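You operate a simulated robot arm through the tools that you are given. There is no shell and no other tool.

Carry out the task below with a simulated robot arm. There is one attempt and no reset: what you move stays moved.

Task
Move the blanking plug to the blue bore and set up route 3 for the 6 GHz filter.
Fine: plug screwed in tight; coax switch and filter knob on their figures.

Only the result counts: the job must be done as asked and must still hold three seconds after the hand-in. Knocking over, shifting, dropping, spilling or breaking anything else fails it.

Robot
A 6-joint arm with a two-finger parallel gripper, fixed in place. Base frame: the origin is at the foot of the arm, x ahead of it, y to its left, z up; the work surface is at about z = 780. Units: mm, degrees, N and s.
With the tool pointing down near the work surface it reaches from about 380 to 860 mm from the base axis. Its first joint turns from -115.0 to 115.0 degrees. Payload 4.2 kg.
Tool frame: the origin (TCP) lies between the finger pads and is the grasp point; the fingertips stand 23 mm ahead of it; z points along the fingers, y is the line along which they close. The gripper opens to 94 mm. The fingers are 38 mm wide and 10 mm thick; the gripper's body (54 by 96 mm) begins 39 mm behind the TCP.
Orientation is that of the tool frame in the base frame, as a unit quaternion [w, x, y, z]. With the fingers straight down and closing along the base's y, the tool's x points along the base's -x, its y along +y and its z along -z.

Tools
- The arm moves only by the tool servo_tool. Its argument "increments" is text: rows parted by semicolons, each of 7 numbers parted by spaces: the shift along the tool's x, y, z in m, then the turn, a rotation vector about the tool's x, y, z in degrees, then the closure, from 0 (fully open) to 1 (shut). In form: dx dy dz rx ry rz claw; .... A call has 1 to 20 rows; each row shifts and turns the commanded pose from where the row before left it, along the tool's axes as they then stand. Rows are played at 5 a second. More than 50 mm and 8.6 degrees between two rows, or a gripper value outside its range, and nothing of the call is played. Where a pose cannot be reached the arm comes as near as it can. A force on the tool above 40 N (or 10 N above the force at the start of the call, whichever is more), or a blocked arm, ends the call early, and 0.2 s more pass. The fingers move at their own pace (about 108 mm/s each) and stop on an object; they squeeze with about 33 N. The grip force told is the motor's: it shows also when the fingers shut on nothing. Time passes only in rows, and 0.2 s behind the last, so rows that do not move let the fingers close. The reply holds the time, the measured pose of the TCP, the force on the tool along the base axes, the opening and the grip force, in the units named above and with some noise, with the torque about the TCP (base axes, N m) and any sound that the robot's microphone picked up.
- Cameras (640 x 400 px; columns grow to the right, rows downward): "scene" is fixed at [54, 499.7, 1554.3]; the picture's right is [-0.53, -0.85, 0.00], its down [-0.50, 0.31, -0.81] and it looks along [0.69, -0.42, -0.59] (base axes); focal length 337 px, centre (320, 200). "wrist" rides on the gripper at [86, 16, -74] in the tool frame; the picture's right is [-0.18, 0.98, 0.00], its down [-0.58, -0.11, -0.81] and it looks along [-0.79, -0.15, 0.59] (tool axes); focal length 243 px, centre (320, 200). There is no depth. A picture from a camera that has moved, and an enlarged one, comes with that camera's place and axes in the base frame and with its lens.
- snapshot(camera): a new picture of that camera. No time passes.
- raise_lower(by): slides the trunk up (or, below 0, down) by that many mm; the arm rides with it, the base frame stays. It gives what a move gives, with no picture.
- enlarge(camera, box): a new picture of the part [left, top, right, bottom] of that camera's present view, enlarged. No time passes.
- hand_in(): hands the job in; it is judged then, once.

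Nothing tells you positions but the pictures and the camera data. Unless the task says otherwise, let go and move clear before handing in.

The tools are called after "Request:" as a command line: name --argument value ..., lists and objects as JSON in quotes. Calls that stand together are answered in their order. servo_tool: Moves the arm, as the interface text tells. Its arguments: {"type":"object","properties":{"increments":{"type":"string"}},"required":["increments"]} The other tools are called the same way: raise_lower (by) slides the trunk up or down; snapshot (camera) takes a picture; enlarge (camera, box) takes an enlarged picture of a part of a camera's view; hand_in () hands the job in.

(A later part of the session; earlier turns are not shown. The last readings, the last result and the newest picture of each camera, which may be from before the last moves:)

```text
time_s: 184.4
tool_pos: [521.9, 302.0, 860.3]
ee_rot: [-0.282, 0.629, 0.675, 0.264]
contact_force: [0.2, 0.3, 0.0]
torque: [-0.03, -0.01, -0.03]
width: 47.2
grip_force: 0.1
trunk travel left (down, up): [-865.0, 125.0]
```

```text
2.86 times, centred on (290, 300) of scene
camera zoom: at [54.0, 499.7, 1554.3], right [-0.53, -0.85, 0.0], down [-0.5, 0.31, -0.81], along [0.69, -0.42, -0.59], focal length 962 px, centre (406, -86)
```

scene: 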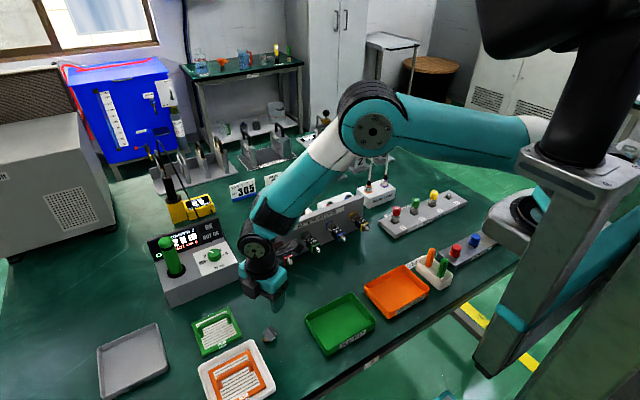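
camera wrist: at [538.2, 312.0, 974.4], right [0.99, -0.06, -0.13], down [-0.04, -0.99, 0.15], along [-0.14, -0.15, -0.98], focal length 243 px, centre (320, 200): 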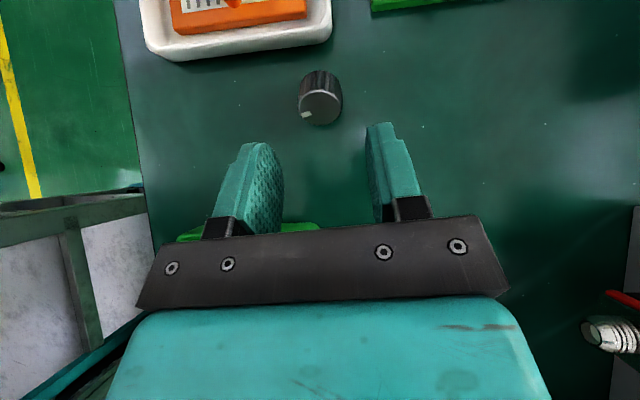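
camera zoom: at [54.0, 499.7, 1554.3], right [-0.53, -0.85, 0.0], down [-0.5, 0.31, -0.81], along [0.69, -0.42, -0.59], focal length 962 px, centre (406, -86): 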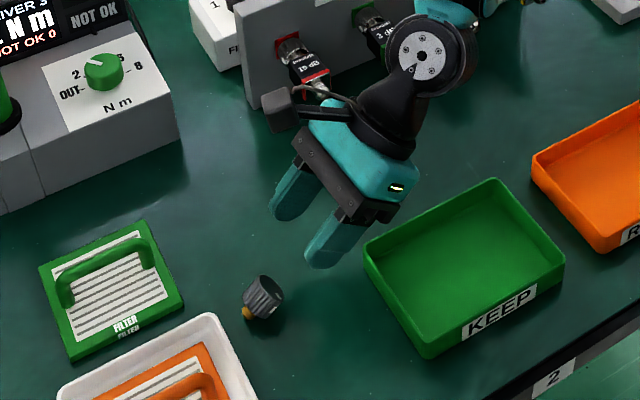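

Request:
enlarge --camera "wrist" --box '[260, 50, 380, 150]'

```text
4.00 times, centred on (320, 100) of wrist
camera zoom: at [538.2, 312.0, 974.4], right [0.99, -0.06, -0.13], down [-0.04, -0.99, 0.15], along [-0.14, -0.15, -0.98], focal length 970 px, centre (320, 600)
```

zoom: 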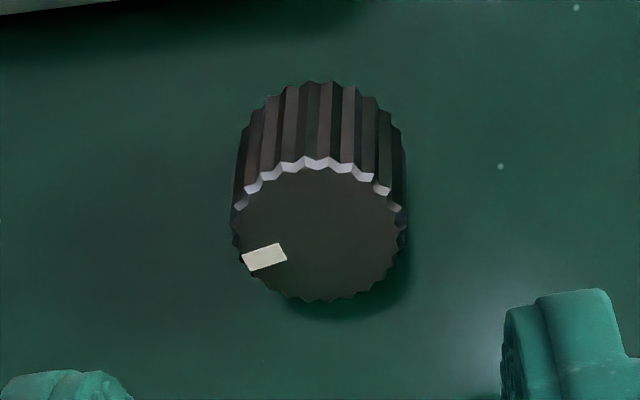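

Alignment is good: it needs about 69 mm straight along the tool axis. Advancing in two stages.

Request:
servo_tool --increments "0 -0.0013 0.015 0 0 0 0.5; 0 0 0.015 0 0 0 0.5; 0 0 0.012 0 0 0 0.5; 0 0 0.008 0 0 0 0.5; 0 0 0 0 0 0 0.5"

Request:
enlarge --camera "wrist" --box '[240, 80, 400, 200]'

Request:
enlarge --camera "scene" --box '[235, 290, 315, 350]'

```text
time_s: 185.6
tool_pos: [517.3, 338.7, 824.7]
ee_rot: [-0.281, 0.629, 0.675, 0.264]
contact_force: [0.0, 0.2, -0.5]
torque: [-0.01, -0.01, 0.03]
width: 46.9
grip_force: 0.1
trunk travel left (down, up): [-865.0, 125.0]
```

```text
3.33 times, centred on (320, 140) of wrist
camera zoom: at [533.3, 347.6, 938.9], right [0.99, -0.06, -0.13], down [-0.04, -0.99, 0.15], along [-0.14, -0.15, -0.98], focal length 809 px, centre (320, 400)
```

zoom: 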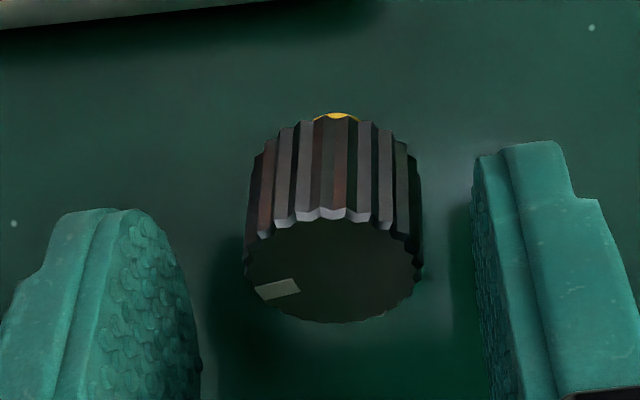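

```text
6.67 times, centred on (275, 320) of scene
camera zoom: at [54.0, 499.7, 1554.3], right [-0.53, -0.85, 0.0], down [-0.5, 0.31, -0.81], along [0.69, -0.42, -0.59], focal length 2244 px, centre (620, -600)
```

zoom: 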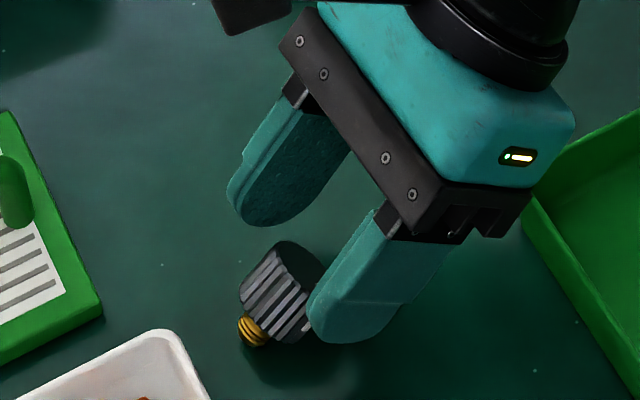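

Request:
servo_tool --increments "0 0.001 0.005 0 0 0 0.5; 0 0 0.005 0 0 0 0.5; 0 0 0.004 0 0 0 0.5; 0 0 0.003 0 0 0 0.5; 0 0 0 0 0 0 0.5"

Request:
enlarge --camera "wrist" --box '[240, 80, 400, 200]'

Request:
enlarge --camera "scene" --box '[235, 290, 315, 350]'

```text
time_s: 186.8
tool_pos: [517.4, 350.6, 813.5]
ee_rot: [-0.282, 0.628, 0.676, 0.264]
contact_force: [0.4, 0.1, -0.4]
torque: [-0.01, 0.01, -0.03]
width: 47.0
grip_force: 0.1
trunk travel left (down, up): [-865.0, 125.0]
```

```text
3.33 times, centred on (320, 140) of wrist
camera zoom: at [533.3, 359.5, 927.2], right [0.99, -0.06, -0.13], down [-0.04, -0.99, 0.15], along [-0.14, -0.15, -0.98], focal length 809 px, centre (320, 400)
```

zoom: 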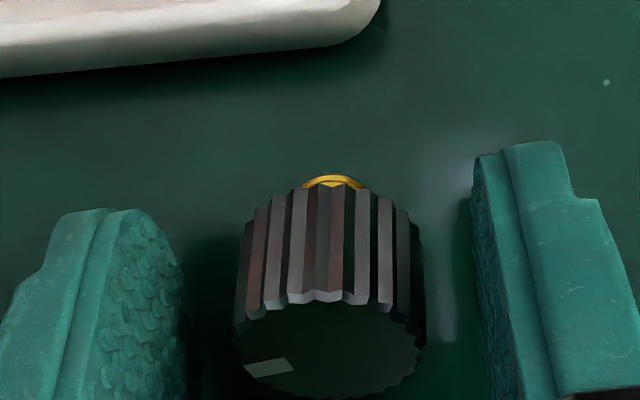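

```text
6.67 times, centred on (275, 320) of scene
camera zoom: at [54.0, 499.7, 1554.3], right [-0.53, -0.85, 0.0], down [-0.5, 0.31, -0.81], along [0.69, -0.42, -0.59], focal length 2244 px, centre (620, -600)
```

zoom: 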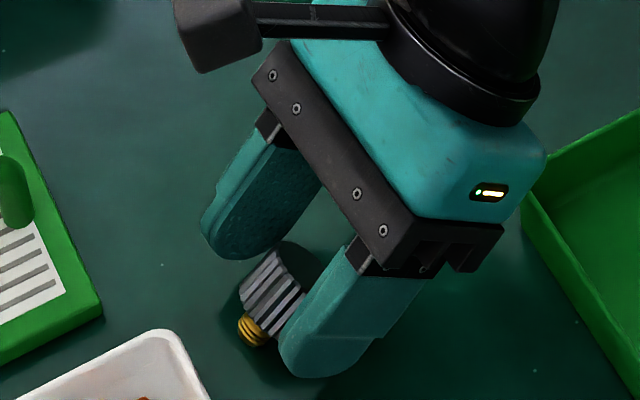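

The plug is nicely between the fingers. Closing firmly.

Request:
servo_tool --increments "0 0 0.001 0 0 0 0.6; 0 0 0 0 0 0 0.7; 0 0 0 0 0 0 1; 0 0 0 0 0 0 1; 0 0 0 0 0 0 1"

Request:
enlarge --camera "wrist" --box '[240, 80, 400, 200]'

Request:
enlarge --camera "scene" --box '[235, 290, 315, 350]'

```text
time_s: 188.0
tool_pos: [517.3, 350.1, 813.4]
ee_rot: [-0.282, 0.628, 0.676, 0.263]
contact_force: [0.0, 0.7, 0.2]
torque: [0.02, 0.01, -0.03]
width: 27.4
grip_force: 33.0
trunk travel left (down, up): [-865.0, 125.0]
```

```text
3.33 times, centred on (320, 140) of wrist
camera zoom: at [533.4, 360.1, 926.6], right [0.99, -0.06, -0.13], down [-0.04, -0.99, 0.15], along [-0.14, -0.15, -0.98], focal length 809 px, centre (320, 400)
```

zoom: 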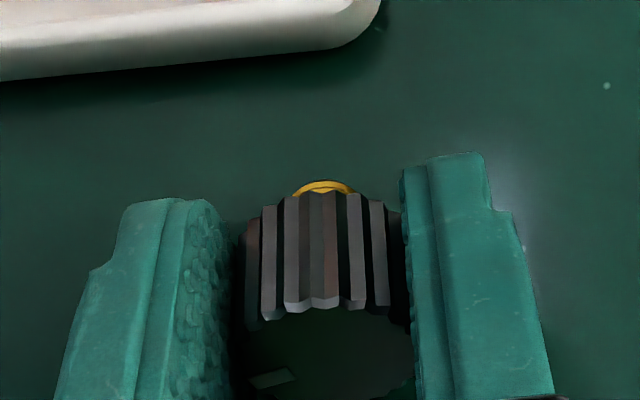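

```text
6.67 times, centred on (275, 320) of scene
camera zoom: at [54.0, 499.7, 1554.3], right [-0.53, -0.85, 0.0], down [-0.5, 0.31, -0.81], along [0.69, -0.42, -0.59], focal length 2244 px, centre (620, -600)
```

zoom: 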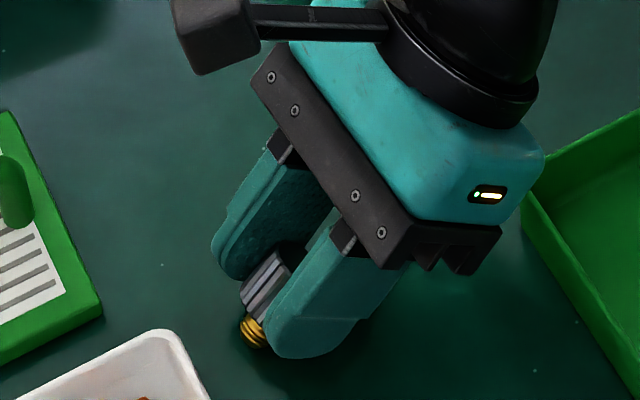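

Gripped on the knurl (27.4 mm). Lifting slowly straight up.

Request:
servo_tool --increments "0.0014 0 -0.0014 0 0 0 1; 0.002 0 -0.002 0 0 0 1; 0.003 0 -0.003 0 0 0 1; 0.003 0 -0.003 0 0 0 1; 0.004 0 -0.004 0 0 0 1; 0.004 0 -0.004 0 0 0 1; 0.005 0 -0.005 0 0 0 1; 0.005 0 -0.005 0 0 0 1; 0.005 0 -0.005 0 0 0 1; 0.005 0 -0.005 0 0 0 1; 0.005 0 -0.005 0 0 0 1; 0.005 0 -0.005 0 0 0 1; 0 0 0 0 0 0 1"

Request:
enlarge --camera "wrist" --box '[240, 80, 400, 200]'

Request:
enlarge --camera "scene" --box '[225, 260, 325, 335]'

```text
time_s: 190.8
tool_pos: [516.4, 350.4, 879.2]
ee_rot: [-0.281, 0.629, 0.675, 0.264]
contact_force: [0.7, 0.6, -0.1]
torque: [0.0, -0.05, -0.02]
width: 27.3
grip_force: 32.9
trunk travel left (down, up): [-865.0, 125.0]
```

```text
3.33 times, centred on (320, 140) of wrist
camera zoom: at [533.5, 359.2, 993.4], right [0.99, -0.06, -0.13], down [-0.04, -0.99, 0.15], along [-0.14, -0.15, -0.98], focal length 809 px, centre (320, 400)
```

zoom: 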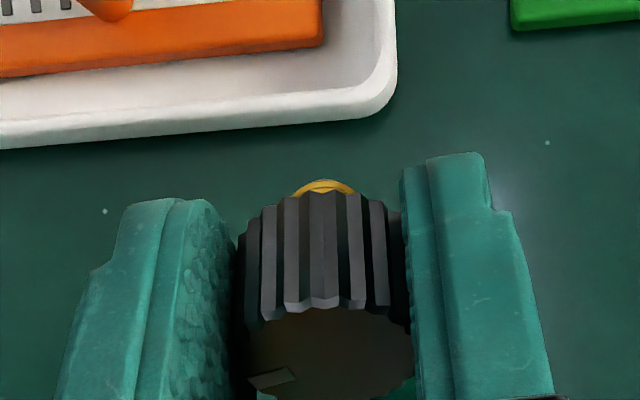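

```text
5.33 times, centred on (275, 298) of scene
camera zoom: at [54.0, 499.7, 1554.3], right [-0.53, -0.85, 0.0], down [-0.5, 0.31, -0.81], along [0.69, -0.42, -0.59], focal length 1795 px, centre (560, -320)
```

zoom: 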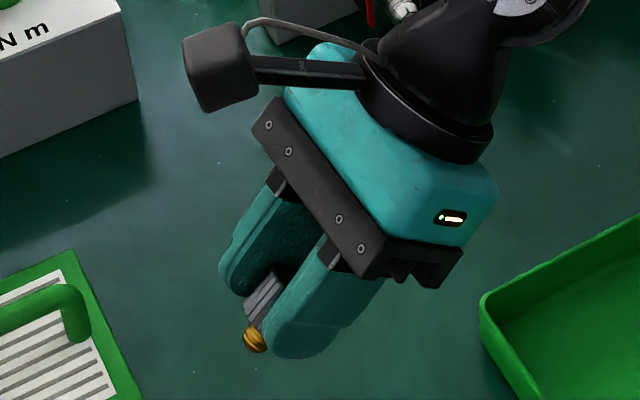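

Holding well. Raising further and returning the tool toward vertical, slowly.

Request:
servo_tool --increments "0.005 0 -0.005 0 0 0 1; 0.007 0 -0.007 0 0 0 1; 0.007 0 -0.007 0 0 0 1; 0.007 0 -0.007 0 0 0 1; 0.007 0 -0.007 0 0 0 1; 0.007 0 -0.007 0 0 0 1; 0.007 0 -0.007 0 0 0 1; 0.007 0 -0.007 0 0 0 1; 0.007 0 -0.007 0 0 0 1; 0.007 0 -0.007 0 0 0 1; 0.005 0 -0.005 0 0 0 1; 0 0 0 0 -3 0 1; 0 0 0 0 -5 0 1; 0 0 0 0 -5 0 1; 0 0 0 0 -5 0 1; 0 0 0 0 -5 0 1; 0 0 0 0 -5 0 1; 0 0 0 0 -5 0 1; 0 0 0 0 0 0 1"

Request:
servo_tool --increments "0 0 0 0 -4 0 1; 0 0 0 0 -4 0 1; 0 0 0 0 -4 0 1; 0 0 0 0 0 0 1"

Request:
snapshot --camera "wrist"

Request:
enlarge --camera "scene" --box '[215, 170, 315, 260]'

```text
time_s: 194.8
tool_pos: [517.9, 348.8, 983.6]
ee_rot: [-0.078, 0.678, 0.728, 0.074]
contact_force: [-0.2, 0.4, 0.1]
torque: [0.02, -0.01, -0.04]
width: 27.0
grip_force: 33.2
trunk travel left (down, up): [-865.0, 125.0]
```

```text
time_s: 195.8
tool_pos: [516.9, 347.2, 983.2]
ee_rot: [-0.001, 0.681, 0.732, 0.003]
contact_force: [-0.6, -0.6, -0.7]
torque: [0.01, 0.01, 0.01]
width: 27.1
grip_force: 33.0
trunk travel left (down, up): [-865.0, 125.0]
```

```text
taken
camera wrist: at [527.2, 435.7, 1059.0], right [0.99, -0.11, 0.0], down [-0.07, -0.59, 0.8], along [-0.09, -0.8, -0.6], focal length 243 px, centre (320, 200)
```

wrist: 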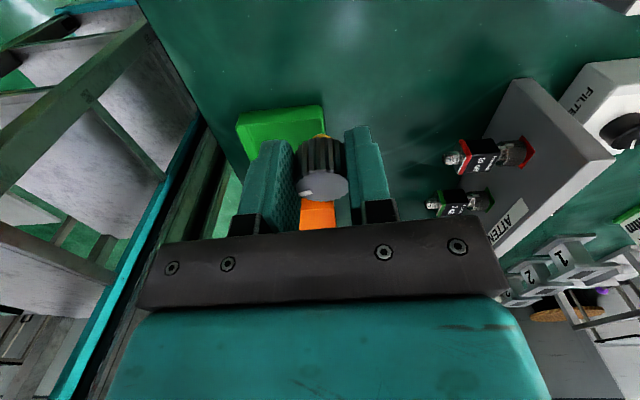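

```text
4.44 times, centred on (265, 215) of scene
camera zoom: at [54.0, 499.7, 1554.3], right [-0.53, -0.85, 0.0], down [-0.5, 0.31, -0.81], along [0.69, -0.42, -0.59], focal length 1496 px, centre (564, 133)
```

zoom: 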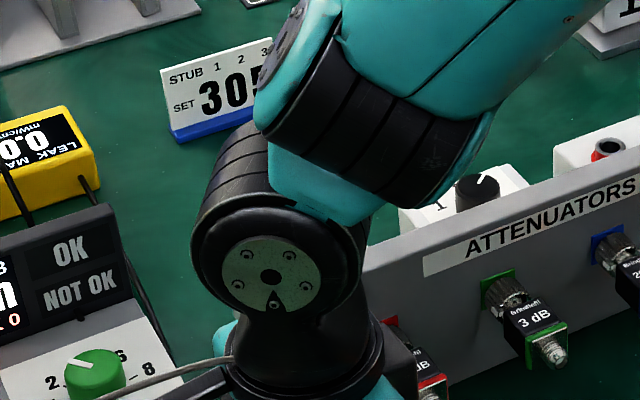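

Request:
enlarge --camera "wrist" --box '[250, 110, 390, 230]'

Request:
enlarge --camera "scene" --box '[215, 230, 315, 320]'

```text
3.33 times, centred on (320, 170) of wrist
camera zoom: at [527.2, 435.7, 1059.0], right [0.99, -0.11, 0.0], down [-0.07, -0.59, 0.8], along [-0.09, -0.8, -0.6], focal length 809 px, centre (320, 300)
```

zoom: 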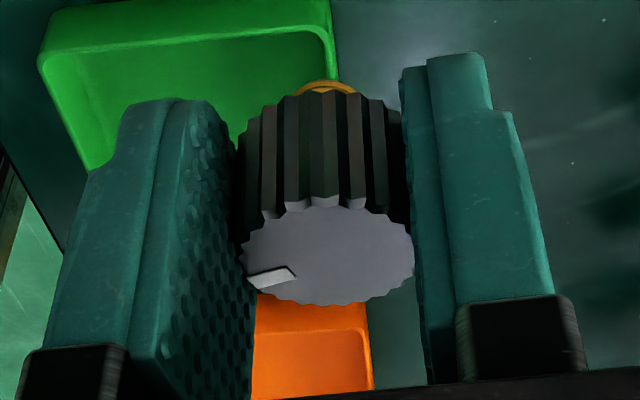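

```text
4.44 times, centred on (265, 275) of scene
camera zoom: at [54.0, 499.7, 1554.3], right [-0.53, -0.85, 0.0], down [-0.5, 0.31, -0.81], along [0.69, -0.42, -0.59], focal length 1496 px, centre (564, -133)
```

zoom: 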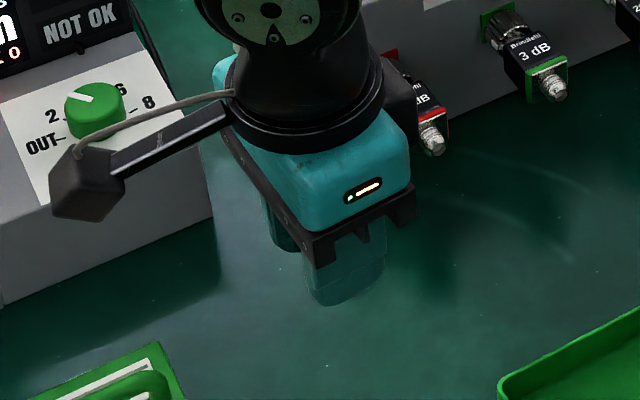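

The plug is held almost coaxially with the tool (shank about 6° off the tool axis, extending about 45 mm ahead of the TCP), so it is already shank-down. I'll raise, restore the trunk, and carry it slowly above the blue bore.

Request:
servo_tool --increments "0 0 -0.006 0 0 0 1; 0 0 -0.01 0 0 0 1; 0 0 -0.012 0 0 0 1; 0 0 -0.012 0 0 0 1; 0 0 -0.012 0 0 0 1; 0 0 -0.012 0 0 0 1; 0 0 -0.01 0 0 0 1; 0 0 -0.006 0 0 0 1; 0 0 0 0 0 0 1"

Request:
raise_lower --by -65

Request:
servo_tool --increments "-0.005 0.004 0 0 0 0 1; -0.01 0.007 0 0 0 0 1; -0.0146 0.0093 0 0 0 0 1; -0.0163 0.0104 0 0 0 0 1; -0.0163 0.0104 0 0 0 0 1; -0.0163 0.0104 0 0 0 0 1; -0.0163 0.0104 0 0 0 0 1; -0.0163 0.0104 0 0 0 0 1; -0.0163 0.0104 0 0 0 0 1; -0.0163 0.0104 0 0 0 0 1; -0.0163 0.0104 0 0 0 0 1; -0.0163 0.0104 0 0 0 0 1; -0.0163 0.0104 0 0 0 0 1; -0.0163 0.0104 0 0 0 0 1; -0.0163 0.0104 0 0 0 0 1; -0.0163 0.0104 0 0 0 0 1; -0.0146 0.0093 0 0 0 0 1; -0.01 0.007 0 0 0 0 1; -0.005 0.004 0 0 0 0 1; 0 0 0 0 0 0 1"

```text
time_s: 197.8
tool_pos: [517.4, 347.9, 1063.0]
ee_rot: [-0.001, 0.682, 0.732, 0.002]
contact_force: [0.5, -0.2, -0.7]
torque: [0.03, -0.01, 0.01]
width: 27.1
grip_force: 33.0
trunk travel left (down, up): [-865.0, 125.0]
```

```text
time_s: 198.9
tool_pos: [516.2, 348.5, 998.0]
ee_rot: [-0.003, 0.681, 0.732, 0.003]
contact_force: [-0.2, -0.3, -1.1]
torque: [0.0, -0.02, 0.01]
width: 27.1
grip_force: 32.6
trunk travel left (down, up): [-800.0, 190.0]
```

```text
time_s: 203.1
tool_pos: [709.2, 92.1, 995.9]
ee_rot: [-0.002, 0.682, 0.731, 0.003]
contact_force: [0.5, 0.0, -1.0]
torque: [0.0, -0.02, -0.01]
width: 27.3
grip_force: 32.9
trunk travel left (down, up): [-800.0, 190.0]
```

Request:
servo_tool --increments "-0.006 0.0037 0 0 0 0 1; -0.011 0.0067 0 0 0 0 1; -0.014 0.0086 0 0 0 0 1; -0.015 0.0092 0 0 0 0 1; -0.015 0.0092 0 0 0 0 1; -0.015 0.0092 0 0 0 0 1; -0.015 0.0092 0 0 0 0 1; -0.015 0.0092 0 0 0 0 1; -0.015 0.0092 0 0 0 0 1; -0.015 0.0092 0 0 0 0 1; -0.015 0.0092 0 0 0 0 1; -0.015 0.0092 0 0 0 0 1; -0.014 0.0085 0 0 0 0 1; -0.01 0.006 0 0 0 0 1; -0.0065 0.0034 0 0 0 0 1; 0 0 0 0 -3 0 1; 0 0 0 0 -3 0 1; 0 0 0 0 0 0 1"

Request:
snapshot --camera "wrist"

Request:
enlarge --camera "wrist" --box '[250, 90, 390, 210]'

Request:
enlarge --camera "scene" --box '[310, 130, 410, 220]'

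```text
time_s: 206.9
tool_pos: [844.6, -97.0, 996.1]
ee_rot: [0.037, 0.681, 0.731, -0.033]
contact_force: [-1.4, 0.1, -0.5]
torque: [0.01, 0.01, 0.02]
width: 27.0
grip_force: 33.4
trunk travel left (down, up): [-800.0, 190.0]
```

```text
taken
camera wrist: at [854.4, -2.0, 1061.8], right [0.99, -0.11, 0.02], down [-0.07, -0.51, 0.86], along [-0.09, -0.86, -0.51], focal length 243 px, centre (320, 200)
```

wrist: 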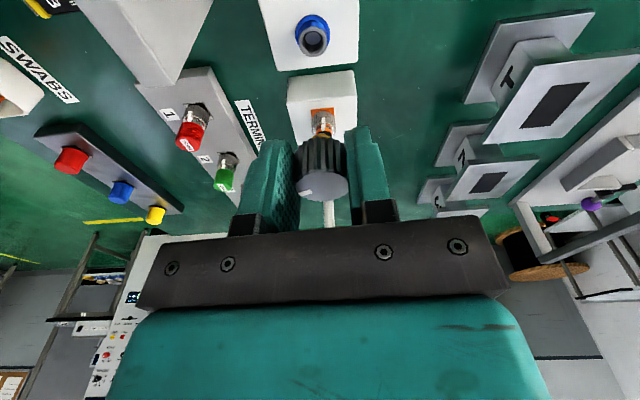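

```text
3.33 times, centred on (320, 150) of wrist
camera zoom: at [854.4, -2.0, 1061.8], right [0.99, -0.11, 0.02], down [-0.07, -0.51, 0.86], along [-0.09, -0.86, -0.51], focal length 809 px, centre (320, 367)
```

zoom: 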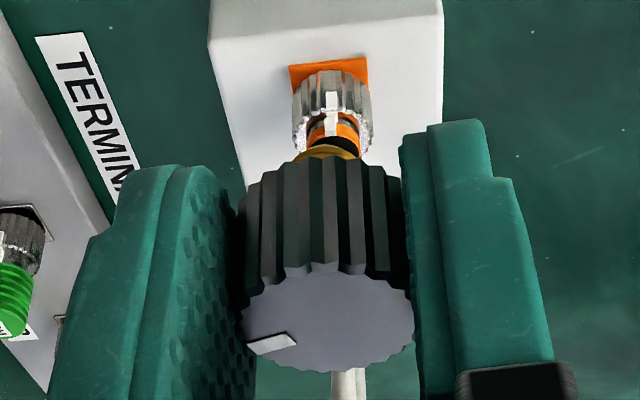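

```text
4.44 times, centred on (360, 175) of scene
camera zoom: at [54.0, 499.7, 1554.3], right [-0.53, -0.85, 0.0], down [-0.5, 0.31, -0.81], along [0.69, -0.42, -0.59], focal length 1496 px, centre (142, 311)
```

zoom: 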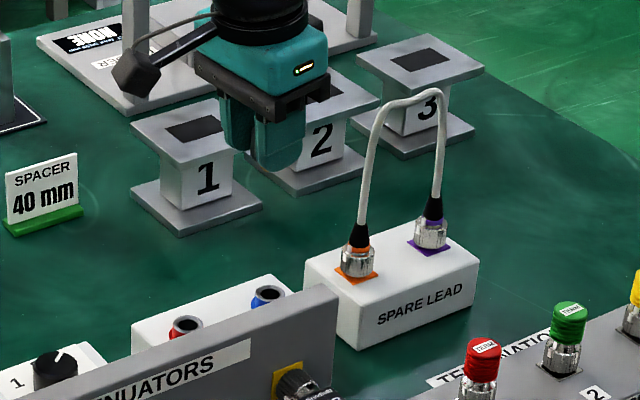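

Request:
enlarge --camera "wrist" --box '[270, 0, 360, 70]'

```text
5.71 times, centred on (315, 35) of wrist
camera zoom: at [854.4, -2.0, 1061.8], right [0.99, -0.11, 0.02], down [-0.07, -0.51, 0.86], along [-0.09, -0.86, -0.51], focal length 1386 px, centre (349, 1143)
```

zoom: 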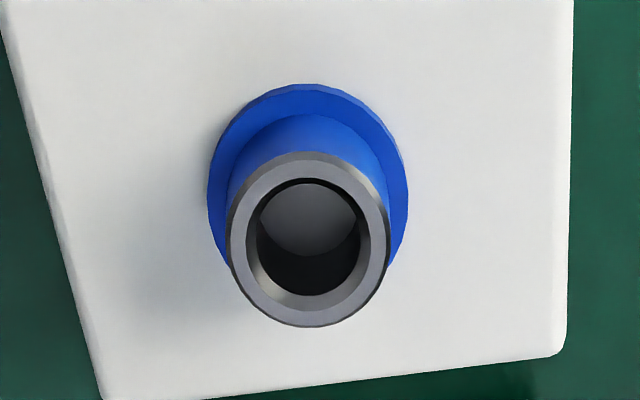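

I have the bore in view. I'll shift 4 mm and descend until the shank tip is just above the rim, then re-check alignment.

Request:
servo_tool --increments "0 -0.002 0 0 0 0 1; 0 -0.002 0 0 0 0 1; 0.0008 0 0.008 0 0 0 1; 0.0013 0 0.012 0 0 0 1; 0.0013 0 0.012 0 0 0 1; 0.0013 0 0.012 0 0 0 1; 0.0013 0 0.012 0 0 0 1; 0.0013 0 0.012 0 0 0 1; 0.0013 0 0.012 0 0 0 1; 0.001 0 0.01 0 0 0 1; 0 0 0 0 0 0 1; 0 0 0 0 0 0 1"

Request:
enlarge --camera "wrist" --box '[250, 60, 390, 190]'

Request:
enlarge --camera "scene" --box '[320, 160, 380, 210]'

```text
time_s: 209.5
tool_pos: [839.8, -97.6, 905.5]
ee_rot: [0.036, 0.68, 0.731, -0.033]
contact_force: [0.3, 0.1, 0.3]
torque: [-0.03, -0.01, -0.01]
width: 27.2
grip_force: 33.1
trunk travel left (down, up): [-800.0, 190.0]
```

```text
3.08 times, centred on (320, 125) of wrist
camera zoom: at [850.0, -2.3, 971.5], right [0.99, -0.11, 0.02], down [-0.07, -0.51, 0.86], along [-0.09, -0.86, -0.51], focal length 746 px, centre (320, 431)
```

zoom: 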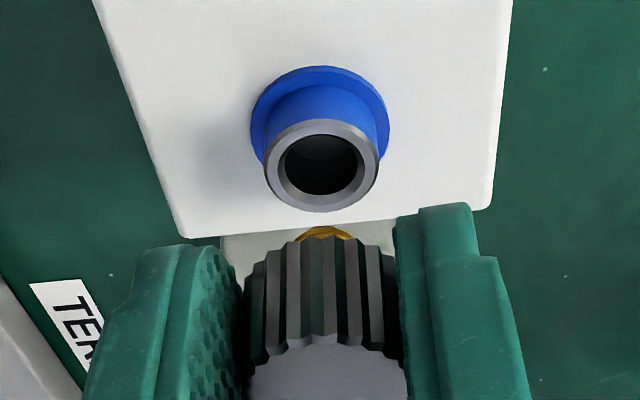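

```text
8.00 times, centred on (350, 185) of scene
camera zoom: at [54.0, 499.7, 1554.3], right [-0.53, -0.85, 0.0], down [-0.5, 0.31, -0.81], along [0.69, -0.42, -0.59], focal length 2693 px, centre (80, 320)
```

zoom: 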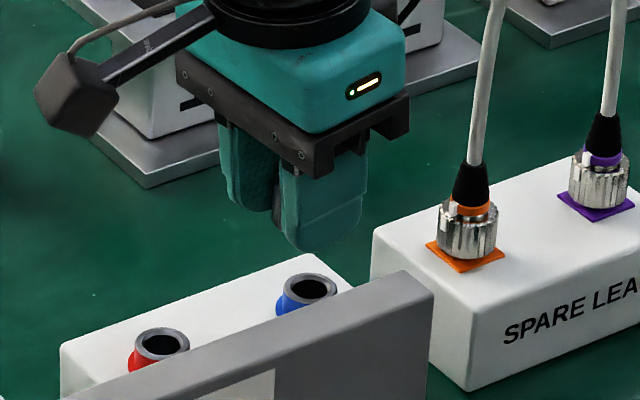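

The bore lines up within about 1-2 mm of the shank. Lowering gently in small steps with force checks.

Request:
servo_tool --increments "0.0005 -0.0008 0.005 0 0 0 1; 0.0005 0 0.005 0 0 0 1; 0.0005 0 0.005 0 0 0 1; 0.0005 0 0.005 0 0 0 1; 0 0 0 0 0 0 1"

Request:
enlarge --camera "wrist" --box '[250, 80, 390, 190]'

Request:
enlarge --camera "scene" --box '[320, 160, 380, 210]'

```text
time_s: 210.7
tool_pos: [839.3, -95.8, 885.4]
ee_rot: [0.036, 0.681, 0.731, -0.033]
contact_force: [-0.2, -0.1, -0.1]
torque: [0.02, -0.03, 0.0]
width: 27.0
grip_force: 32.6
trunk travel left (down, up): [-800.0, 190.0]
```

```text
3.64 times, centred on (320, 135) of wrist
camera zoom: at [849.5, -0.6, 951.4], right [0.99, -0.11, 0.02], down [-0.07, -0.51, 0.86], along [-0.09, -0.86, -0.51], focal length 882 px, centre (320, 436)
```

zoom: 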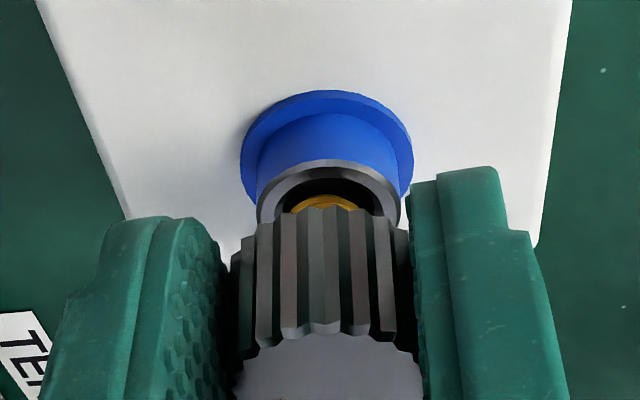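

```text
8.00 times, centred on (350, 185) of scene
camera zoom: at [54.0, 499.7, 1554.3], right [-0.53, -0.85, 0.0], down [-0.5, 0.31, -0.81], along [0.69, -0.42, -0.59], focal length 2693 px, centre (80, 320)
```

zoom: 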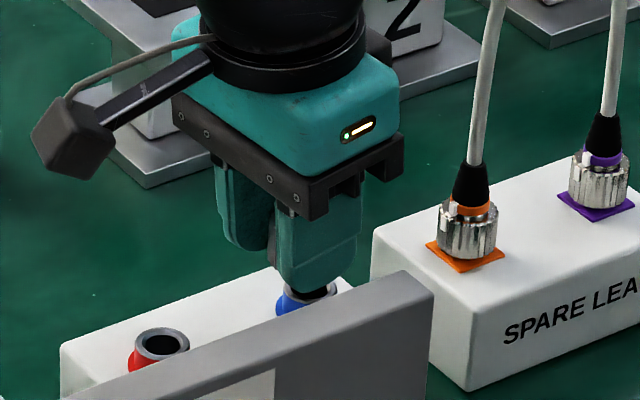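

The shank tip is right over the hole. Continuing down 2 mm at a time.

Request:
servo_tool --increments "0.0002 0 0.002 0 0 0 1; 0.0002 0 0.002 0 0 0 1; 0.0002 0 0.002 0 0 0 1; 0 0 0 0 0 0 1"

Request:
servo_tool --increments "0.0002 0 0.002 0 0 0 1; 0.0002 0 0.002 0 0 0 1; 0 0 0 0 0 0 1"

Request:
enlarge --camera "wrist" --box '[250, 80, 390, 190]'

```text
time_s: 211.7
tool_pos: [839.1, -95.3, 881.0]
ee_rot: [0.036, 0.681, 0.731, -0.033]
contact_force: [0.3, -0.9, -0.9]
torque: [-0.01, 0.05, 0.01]
width: 27.0
grip_force: 32.9
trunk travel left (down, up): [-800.0, 190.0]
```

```text
time_s: 212.5
tool_pos: [839.5, -95.1, 877.1]
ee_rot: [0.039, 0.681, 0.731, -0.031]
contact_force: [-1.8, -0.7, 23.7]
torque: [-0.14, 0.07, -0.02]
width: 27.4
grip_force: 33.5
trunk travel left (down, up): [-800.0, 190.0]
```

```text
3.64 times, centred on (320, 135) of wrist
camera zoom: at [849.8, -0.4, 944.0], right [0.99, -0.11, 0.03], down [-0.08, -0.51, 0.86], along [-0.08, -0.86, -0.51], focal length 882 px, centre (320, 436)
```

zoom: 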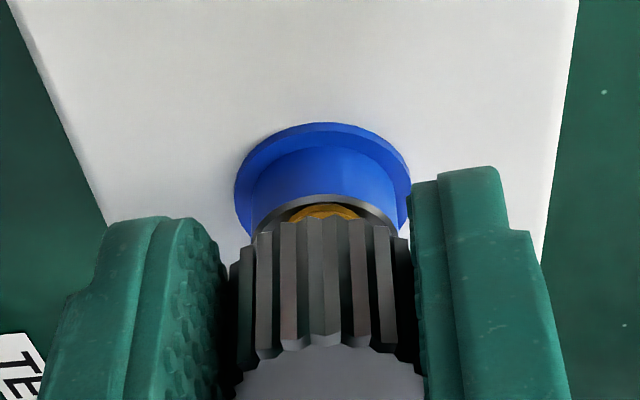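

Request:
enlarge --camera "wrist" --box '[290, 110, 360, 160]'

Request:
enlarge --camera "scene" --box '[340, 185, 370, 205]'

```text
8.00 times, centred on (325, 135) of wrist
camera zoom: at [849.8, -0.4, 944.0], right [0.99, -0.11, 0.03], down [-0.08, -0.51, 0.86], along [-0.08, -0.86, -0.51], focal length 1941 px, centre (280, 720)
```

zoom: 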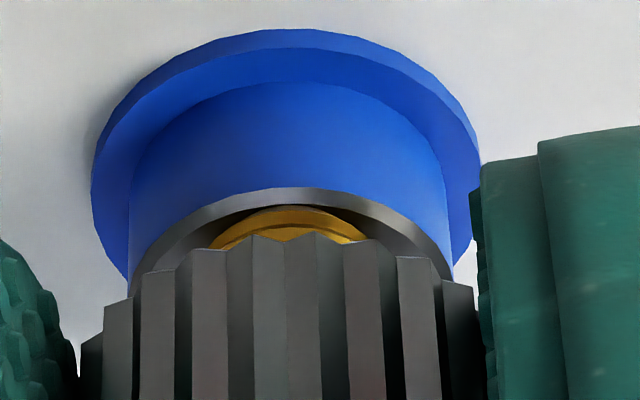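

```text
16.00 times, centred on (355, 195) of scene
camera zoom: at [54.0, 499.7, 1554.3], right [-0.53, -0.85, 0.0], down [-0.5, 0.31, -0.81], along [0.69, -0.42, -0.59], focal length 5385 px, centre (-240, 280)
```

zoom: 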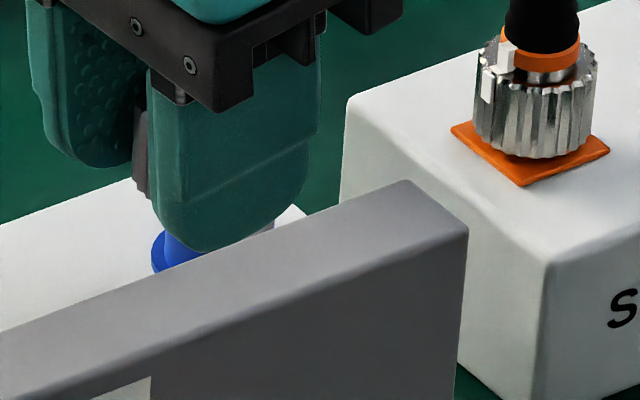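

The shank is inside the hole, pressing lightly (about 24 N) about 8 mm above full seat, which is probably the thread start. I'll keep holding it and turn clockwise about the bore's vertical axis to start the thread.

Request:
servo_tool --increments "0 0.0012 0 0.52 0 4.97 1; 0 0.0012 0 0.52 0 4.97 1; 0 0.0012 0 0.52 0 4.97 1; 0 0.0012 0 0.52 0 4.97 1; 0 0 0 0 0 0 1"

Request:
enlarge --camera "wrist" --box '[250, 90, 390, 210]'

```text
time_s: 213.7
tool_pos: [842.9, -95.5, 875.9]
ee_rot: [0.03, 0.797, 0.603, -0.039]
contact_force: [-6.1, 3.5, 20.8]
torque: [0.01, 0.22, -0.03]
width: 26.9
grip_force: 33.4
trunk travel left (down, up): [-800.0, 190.0]
```

```text
3.33 times, centred on (320, 150) of wrist
camera zoom: at [885.5, -10.0, 941.5], right [0.89, -0.45, 0.02], down [-0.24, -0.45, 0.86], along [-0.38, -0.77, -0.51], focal length 809 px, centre (320, 367)
```

zoom: 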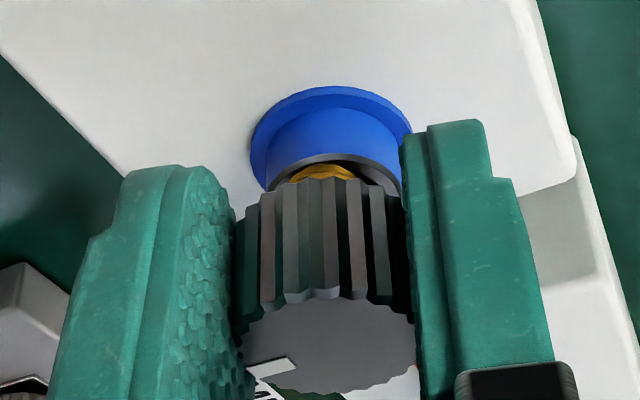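

Request:
servo_tool --increments "0 0.0022 0 0.52 0 4.97 1; 0 0.0014 0 0.52 0 4.97 1; 0 0.0012 0 0.52 0 4.97 1; 0 0.0012 0 0.52 0 4.97 1; 0 0 0 0 0 0 1"

Request:
enlarge --camera "wrist" --box '[250, 90, 390, 210]'

```text
time_s: 214.9
tool_pos: [849.2, -98.0, 875.2]
ee_rot: [0.021, 0.89, 0.453, -0.044]
contact_force: [-3.4, 4.0, 14.7]
torque: [0.06, 0.14, -0.06]
width: 26.9
grip_force: 32.9
trunk travel left (down, up): [-800.0, 190.0]
```

```text
3.33 times, centred on (320, 150) of wrist
camera zoom: at [918.5, -31.8, 941.4], right [0.69, -0.72, 0.02], down [-0.38, -0.34, 0.86], along [-0.62, -0.6, -0.51], focal length 809 px, centre (320, 367)
```

zoom: 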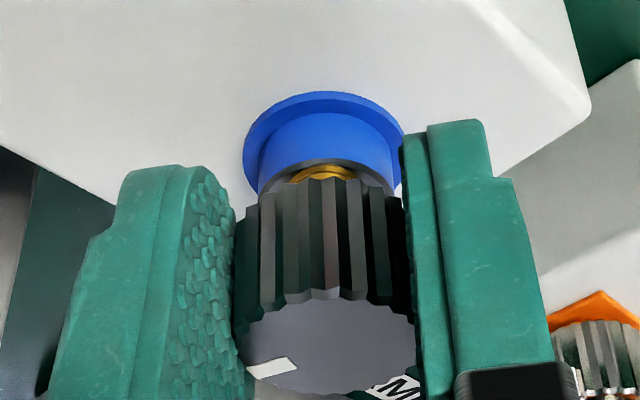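

Request:
servo_tool --increments "0 0.0012 0.0003 0.52 0 4.97 1; 0 0.0012 0.0003 0.52 0 4.97 1; 0 0.0012 0.0003 0.52 0 4.97 1; 0 0.0012 0.0003 0.52 0 4.97 1; 0 0 0 0 0 0 1"

Request:
enlarge --camera "wrist" --box '[250, 90, 390, 210]'

```text
time_s: 216.1
tool_pos: [853.8, -103.3, 875.4]
ee_rot: [0.013, 0.955, 0.292, -0.045]
contact_force: [2.8, -0.3, 19.0]
torque: [-0.05, -0.03, 0.03]
width: 27.3
grip_force: 33.2
trunk travel left (down, up): [-800.0, 190.0]
```

```text
3.33 times, centred on (320, 150) of wrist
camera zoom: at [941.1, -64.0, 941.3], right [0.4, -0.92, 0.02], down [-0.48, -0.19, 0.86], along [-0.78, -0.35, -0.51], focal length 809 px, centre (320, 367)
```

zoom: 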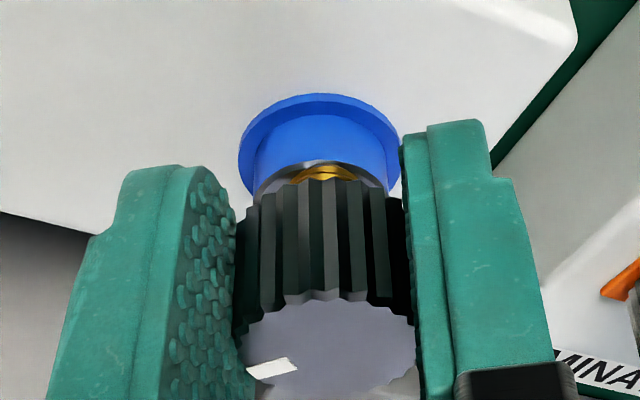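

The plug has sunk slightly during a 60° clockwise turn. I'll test engagement by easing the tool up and watching the vertical force.

Request:
servo_tool --increments "-0.0002 0 -0.0015 0 0 0 1; 0 0 0 0 0 0 1; 0 0 0 0 0 0 1"

Request:
servo_tool --increments "-0.0001 0 -0.001 0 0 0 1; 0 0 0 0 0 0 1"

```text
time_s: 216.9
tool_pos: [852.3, -102.3, 874.5]
ee_rot: [0.012, 0.955, 0.293, -0.048]
contact_force: [1.6, -4.0, 10.7]
torque: [-0.15, 0.02, 0.01]
width: 27.0
grip_force: 33.0
trunk travel left (down, up): [-800.0, 190.0]
```

```text
time_s: 217.5
tool_pos: [851.5, -102.0, 875.0]
ee_rot: [0.013, 0.955, 0.293, -0.049]
contact_force: [0.5, -0.2, 0.6]
torque: [0.01, 0.0, -0.02]
width: 27.1
grip_force: 33.3
trunk travel left (down, up): [-800.0, 190.0]
```

Request:
servo_tool --increments "-0.0001 0 -0.001 0 0 0 1; 0 0 0 0 0 0 1; 0 0 0 0 0 0 1"

Request:
enlarge --camera "wrist" --box '[250, 90, 390, 210]'

```text
time_s: 218.3
tool_pos: [853.9, -102.0, 879.5]
ee_rot: [0.013, 0.955, 0.293, -0.048]
contact_force: [-0.3, -0.6, -0.4]
torque: [-0.01, 0.0, 0.01]
width: 27.0
grip_force: 33.1
trunk travel left (down, up): [-800.0, 190.0]
```

```text
3.33 times, centred on (320, 150) of wrist
camera zoom: at [940.3, -62.2, 943.7], right [0.4, -0.92, 0.01], down [-0.47, -0.19, 0.86], along [-0.79, -0.35, -0.51], focal length 809 px, centre (320, 367)
```

zoom: 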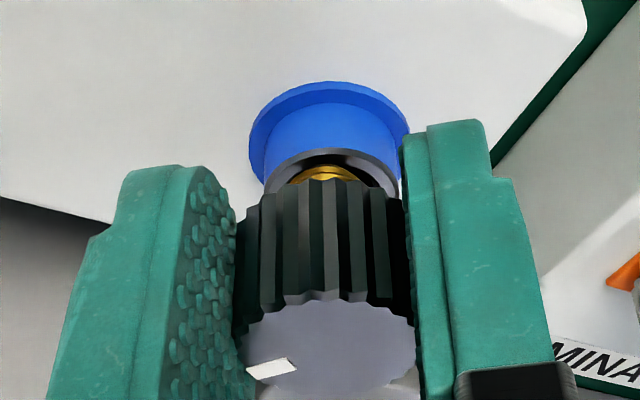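

The thread hasn't caught yet and the plug lifts freely, so I need a longer clockwise sweep. I'll lift it clear, swing the tool counter-clockwise about the bore axis to yaw ≈230°, and reinsert, giving about 200° of clockwise turning in one grip.

Request:
servo_tool --increments "-0.0005 0 -0.005 0 0 0 1; -0.0008 0 -0.008 0 0 0 1; -0.0008 0 -0.008 0 0 0 1; -0.0008 0 -0.008 0 0 0 1; 0 -0.0012 0 -0.52 0 -4.97 1; 0 -0.0017 0 -0.73 0 -6.96 1; 0 -0.0017 0 -0.73 0 -6.96 1; 0 -0.0017 0 -0.73 0 -6.96 1; 0 -0.0017 0 -0.73 0 -6.96 1; 0 -0.0017 0 -0.73 0 -6.96 1; 0 -0.0017 0 -0.73 0 -6.96 1; 0 -0.0017 0 -0.73 0 -6.96 1; 0 -0.0017 0 -0.73 0 -6.96 1; 0 -0.0017 0 -0.73 0 -6.96 1; 0 -0.0017 0 -0.73 0 -6.96 1; 0 -0.0017 0 -0.73 0 -6.96 1; 0 -0.0017 0 -0.73 0 -6.96 1; 0 -0.0017 0 -0.73 0 -6.96 1; 0 -0.0017 0 -0.73 0 -6.96 1; 0 0 0 0 0 0 1"

Request:
servo_tool --increments "0 -0.0017 0 -0.73 0 -6.96 1; 0 -0.0017 0 -0.73 0 -6.96 1; 0 -0.0017 0 -0.73 0 -6.96 1; 0 -0.0017 0 -0.73 0 -6.96 1; 0 -0.0017 0 -0.73 0 -6.96 1; 0 -0.0017 0 -0.73 0 -6.96 1; 0 -0.0017 0 -0.73 0 -6.96 1; 0 -0.0017 0 -0.73 0 -6.96 1; 0 -0.0017 0 -0.73 0 -6.96 1; 0 -0.0017 0 -0.73 0 -6.96 1; 0 -0.0017 0 -0.73 0 -6.96 1; 0 -0.0017 0 -0.73 0 -6.96 1; 0 -0.0017 0 -0.73 0 -6.96 1; 0 0 0 0 0 0 1; 0 0 0 0 0 0 1"

Request:
snapshot --camera "wrist"

Request:
enlarge --camera "wrist" --box '[250, 60, 390, 190]'

Request:
enlarge --camera "scene" --box '[310, 120, 410, 210]'

```text
time_s: 222.5
tool_pos: [831.9, -100.6, 904.9]
ee_rot: [0.049, 0.366, 0.929, -0.016]
contact_force: [0.5, -0.1, 0.5]
torque: [0.0, -0.02, -0.02]
width: 27.1
grip_force: 33.6
trunk travel left (down, up): [-800.0, 190.0]
```

```text
time_s: 225.7
tool_pos: [832.0, -119.6, 907.2]
ee_rot: [0.049, -0.407, 0.912, 0.023]
contact_force: [0.0, -0.8, -0.7]
torque: [0.02, 0.02, -0.01]
width: 27.1
grip_force: 32.5
trunk travel left (down, up): [-800.0, 190.0]
```

```text
taken
camera wrist: at [758.0, -178.3, 971.7], right [-0.61, 0.79, 0.02], down [0.41, 0.29, 0.87], along [0.68, 0.54, -0.5], focal length 243 px, centre (320, 200)
```

wrist: 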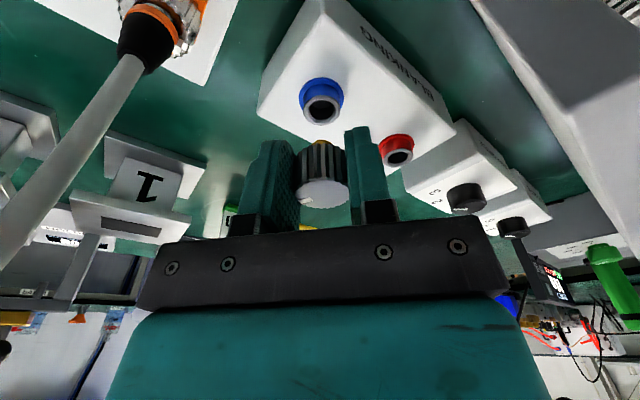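

```text
3.08 times, centred on (320, 125) of wrist
camera zoom: at [758.0, -178.3, 971.7], right [-0.61, 0.79, 0.02], down [0.41, 0.29, 0.87], along [0.68, 0.54, -0.5], focal length 746 px, centre (320, 431)
```

zoom: 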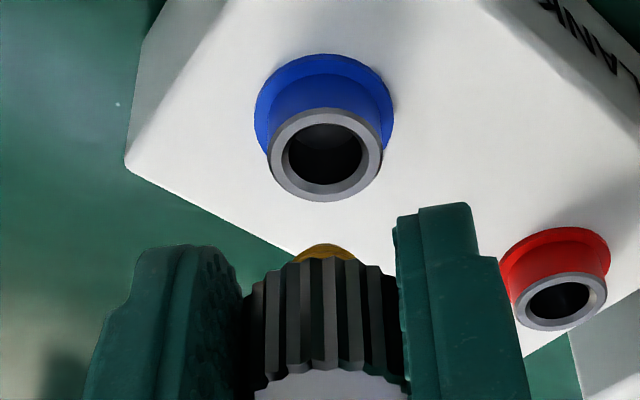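

```text
4.44 times, centred on (360, 165) of scene
camera zoom: at [54.0, 499.7, 1554.3], right [-0.53, -0.85, 0.0], down [-0.5, 0.31, -0.81], along [0.69, -0.42, -0.59], focal length 1496 px, centre (142, 356)
```

zoom: 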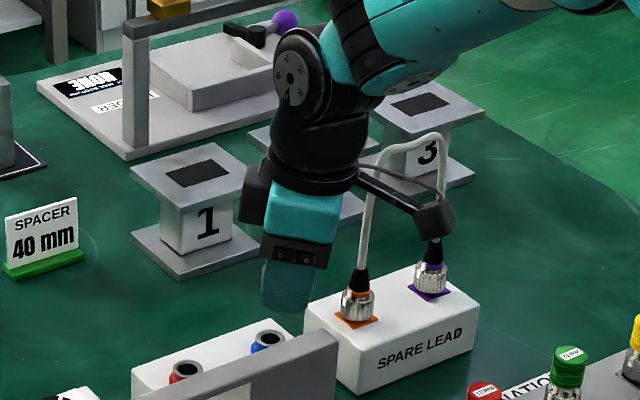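

Request:
enlarge --camera "wrist" --box '[275, 130, 375, 220]'

Request:
enlarge --camera "wrist" --box '[290, 70, 350, 130]'

```text
4.44 times, centred on (325, 175) of wrist
camera zoom: at [758.0, -178.3, 971.7], right [-0.61, 0.79, 0.02], down [0.41, 0.29, 0.87], along [0.68, 0.54, -0.5], focal length 1078 px, centre (298, 311)
```

zoom: 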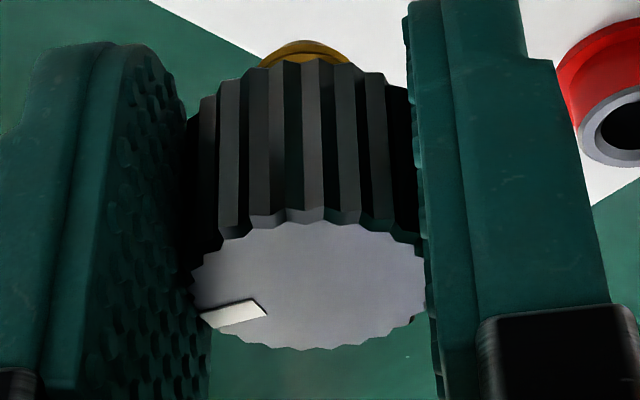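

```text
6.67 times, centred on (320, 100) of wrist
camera zoom: at [758.0, -178.3, 971.7], right [-0.61, 0.79, 0.02], down [0.41, 0.29, 0.87], along [0.68, 0.54, -0.5], focal length 1618 px, centre (320, 867)
```

zoom: 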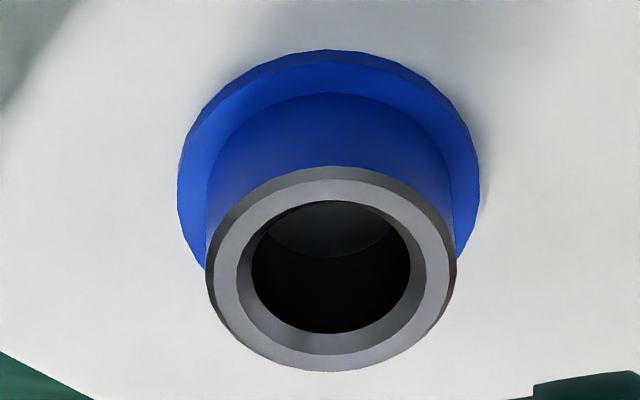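

The plug had slipped up about 5 mm in the grip while pressing on the rim, so it was about 3 mm off centre before. I've re-measured it against the bore in the same picture: shift 2.9 mm along tool x and 0.5 mm along y, then lower close to the rim.

Request:
servo_tool --increments "0.0029 0.0005 0 0 0 0 1; 0.0006 0 0.006 0 0 0 1; 0.0006 0 0.006 0 0 0 1; 0.0006 0 0.006 0 0 0 1; 0.0004 0 0.004 0 0 0 1; 0 0 0 0 0 0 1; 0 0 0 0 0 0 1"

Request:
enlarge --camera "wrist" --box '[275, 90, 375, 190]'

Request:
enlarge --camera "scene" --box '[330, 170, 380, 210]'

```text
time_s: 227.3
tool_pos: [828.8, -121.7, 884.4]
ee_rot: [0.049, -0.407, 0.912, 0.023]
contact_force: [-0.1, -0.1, -0.7]
torque: [0.0, 0.02, 0.0]
width: 27.2
grip_force: 32.8
trunk travel left (down, up): [-800.0, 190.0]
```

```text
4.00 times, centred on (325, 140) of wrist
camera zoom: at [755.3, -180.1, 948.4], right [-0.61, 0.79, 0.02], down [0.41, 0.29, 0.87], along [0.68, 0.54, -0.5], focal length 970 px, centre (300, 440)
```

zoom: 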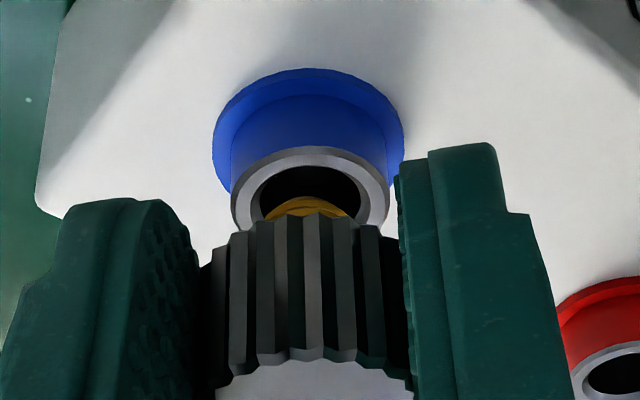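

```text
10.00 times, centred on (355, 190) of scene
camera zoom: at [54.0, 499.7, 1554.3], right [-0.53, -0.85, 0.0], down [-0.5, 0.31, -0.81], along [0.69, -0.42, -0.59], focal length 3366 px, centre (-30, 300)
```

zoom: 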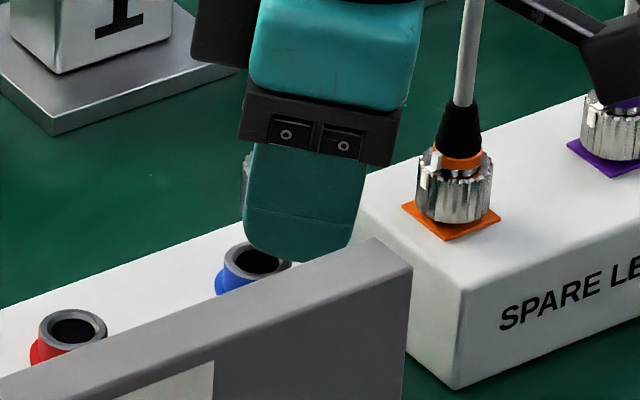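

Alignment now looks right (within ~1 mm). Lowering into the hole.

Request:
servo_tool --increments "0.0002 0 0.002 0 0 0 1; 0.0002 0 0.002 0 0 0 1; 0.0002 0 0.002 0 0 0 1; 0.0002 0 0.002 0 0 0 1; 0 0 0 0 0 0 1"

Request:
enlarge --camera "wrist" --box '[275, 90, 375, 190]'

```text
time_s: 228.5
tool_pos: [829.2, -119.8, 875.9]
ee_rot: [0.05, -0.407, 0.912, 0.023]
contact_force: [0.5, 0.3, -0.3]
torque: [-0.02, 0.0, -0.03]
width: 26.8
grip_force: 32.9
trunk travel left (down, up): [-800.0, 190.0]
```

```text
4.00 times, centred on (325, 140) of wrist
camera zoom: at [755.8, -179.1, 941.2], right [-0.61, 0.79, 0.02], down [0.41, 0.29, 0.87], along [0.68, 0.54, -0.5], focal length 970 px, centre (300, 440)
```

zoom: 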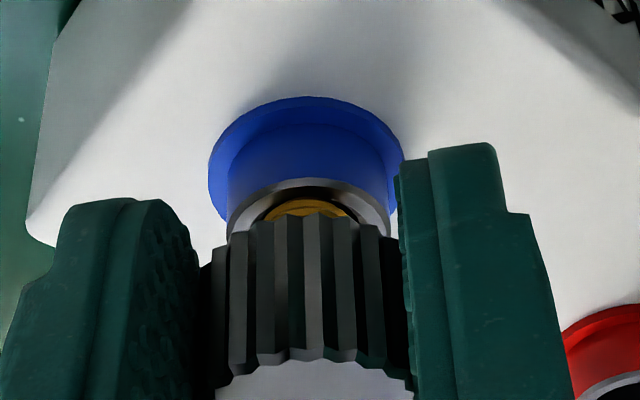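

No contact: the tip is entering. Continuing down.

Request:
servo_tool --increments "0.0002 0 0.002 0 0 0 1; 0.0002 0 0.002 0 0 0 1; 0 0 0 0 0 0 1"

Request:
servo_tool --increments "0.0002 0 0.002 0 0 0 1; 0 0 0 0 0 0 1"

Request:
enlarge --camera "wrist" --box '[275, 90, 375, 190]'

```text
time_s: 229.3
tool_pos: [831.7, -120.2, 875.2]
ee_rot: [0.051, -0.408, 0.911, 0.023]
contact_force: [-3.4, 0.3, 15.5]
torque: [0.03, 0.08, 0.02]
width: 27.1
grip_force: 32.8
trunk travel left (down, up): [-800.0, 190.0]
```

```text
time_s: 229.9
tool_pos: [831.0, -120.1, 872.2]
ee_rot: [0.052, -0.407, 0.911, 0.022]
contact_force: [4.2, 1.2, 23.2]
torque: [0.14, -0.16, -0.04]
width: 27.0
grip_force: 32.5
trunk travel left (down, up): [-800.0, 190.0]
```

```text
4.00 times, centred on (325, 140) of wrist
camera zoom: at [756.1, -179.4, 936.8], right [-0.61, 0.79, 0.02], down [0.4, 0.29, 0.87], along [0.68, 0.54, -0.5], focal length 970 px, centre (300, 440)
```

zoom: 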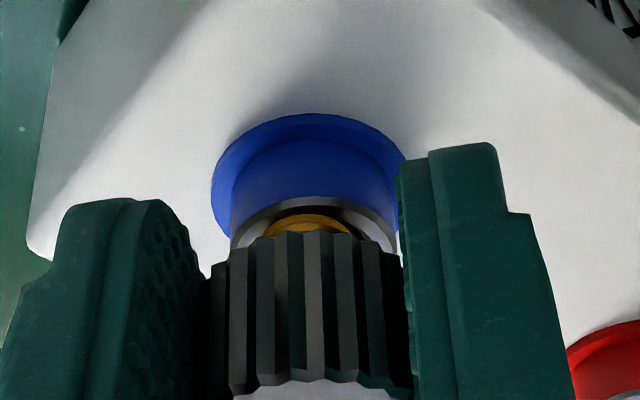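

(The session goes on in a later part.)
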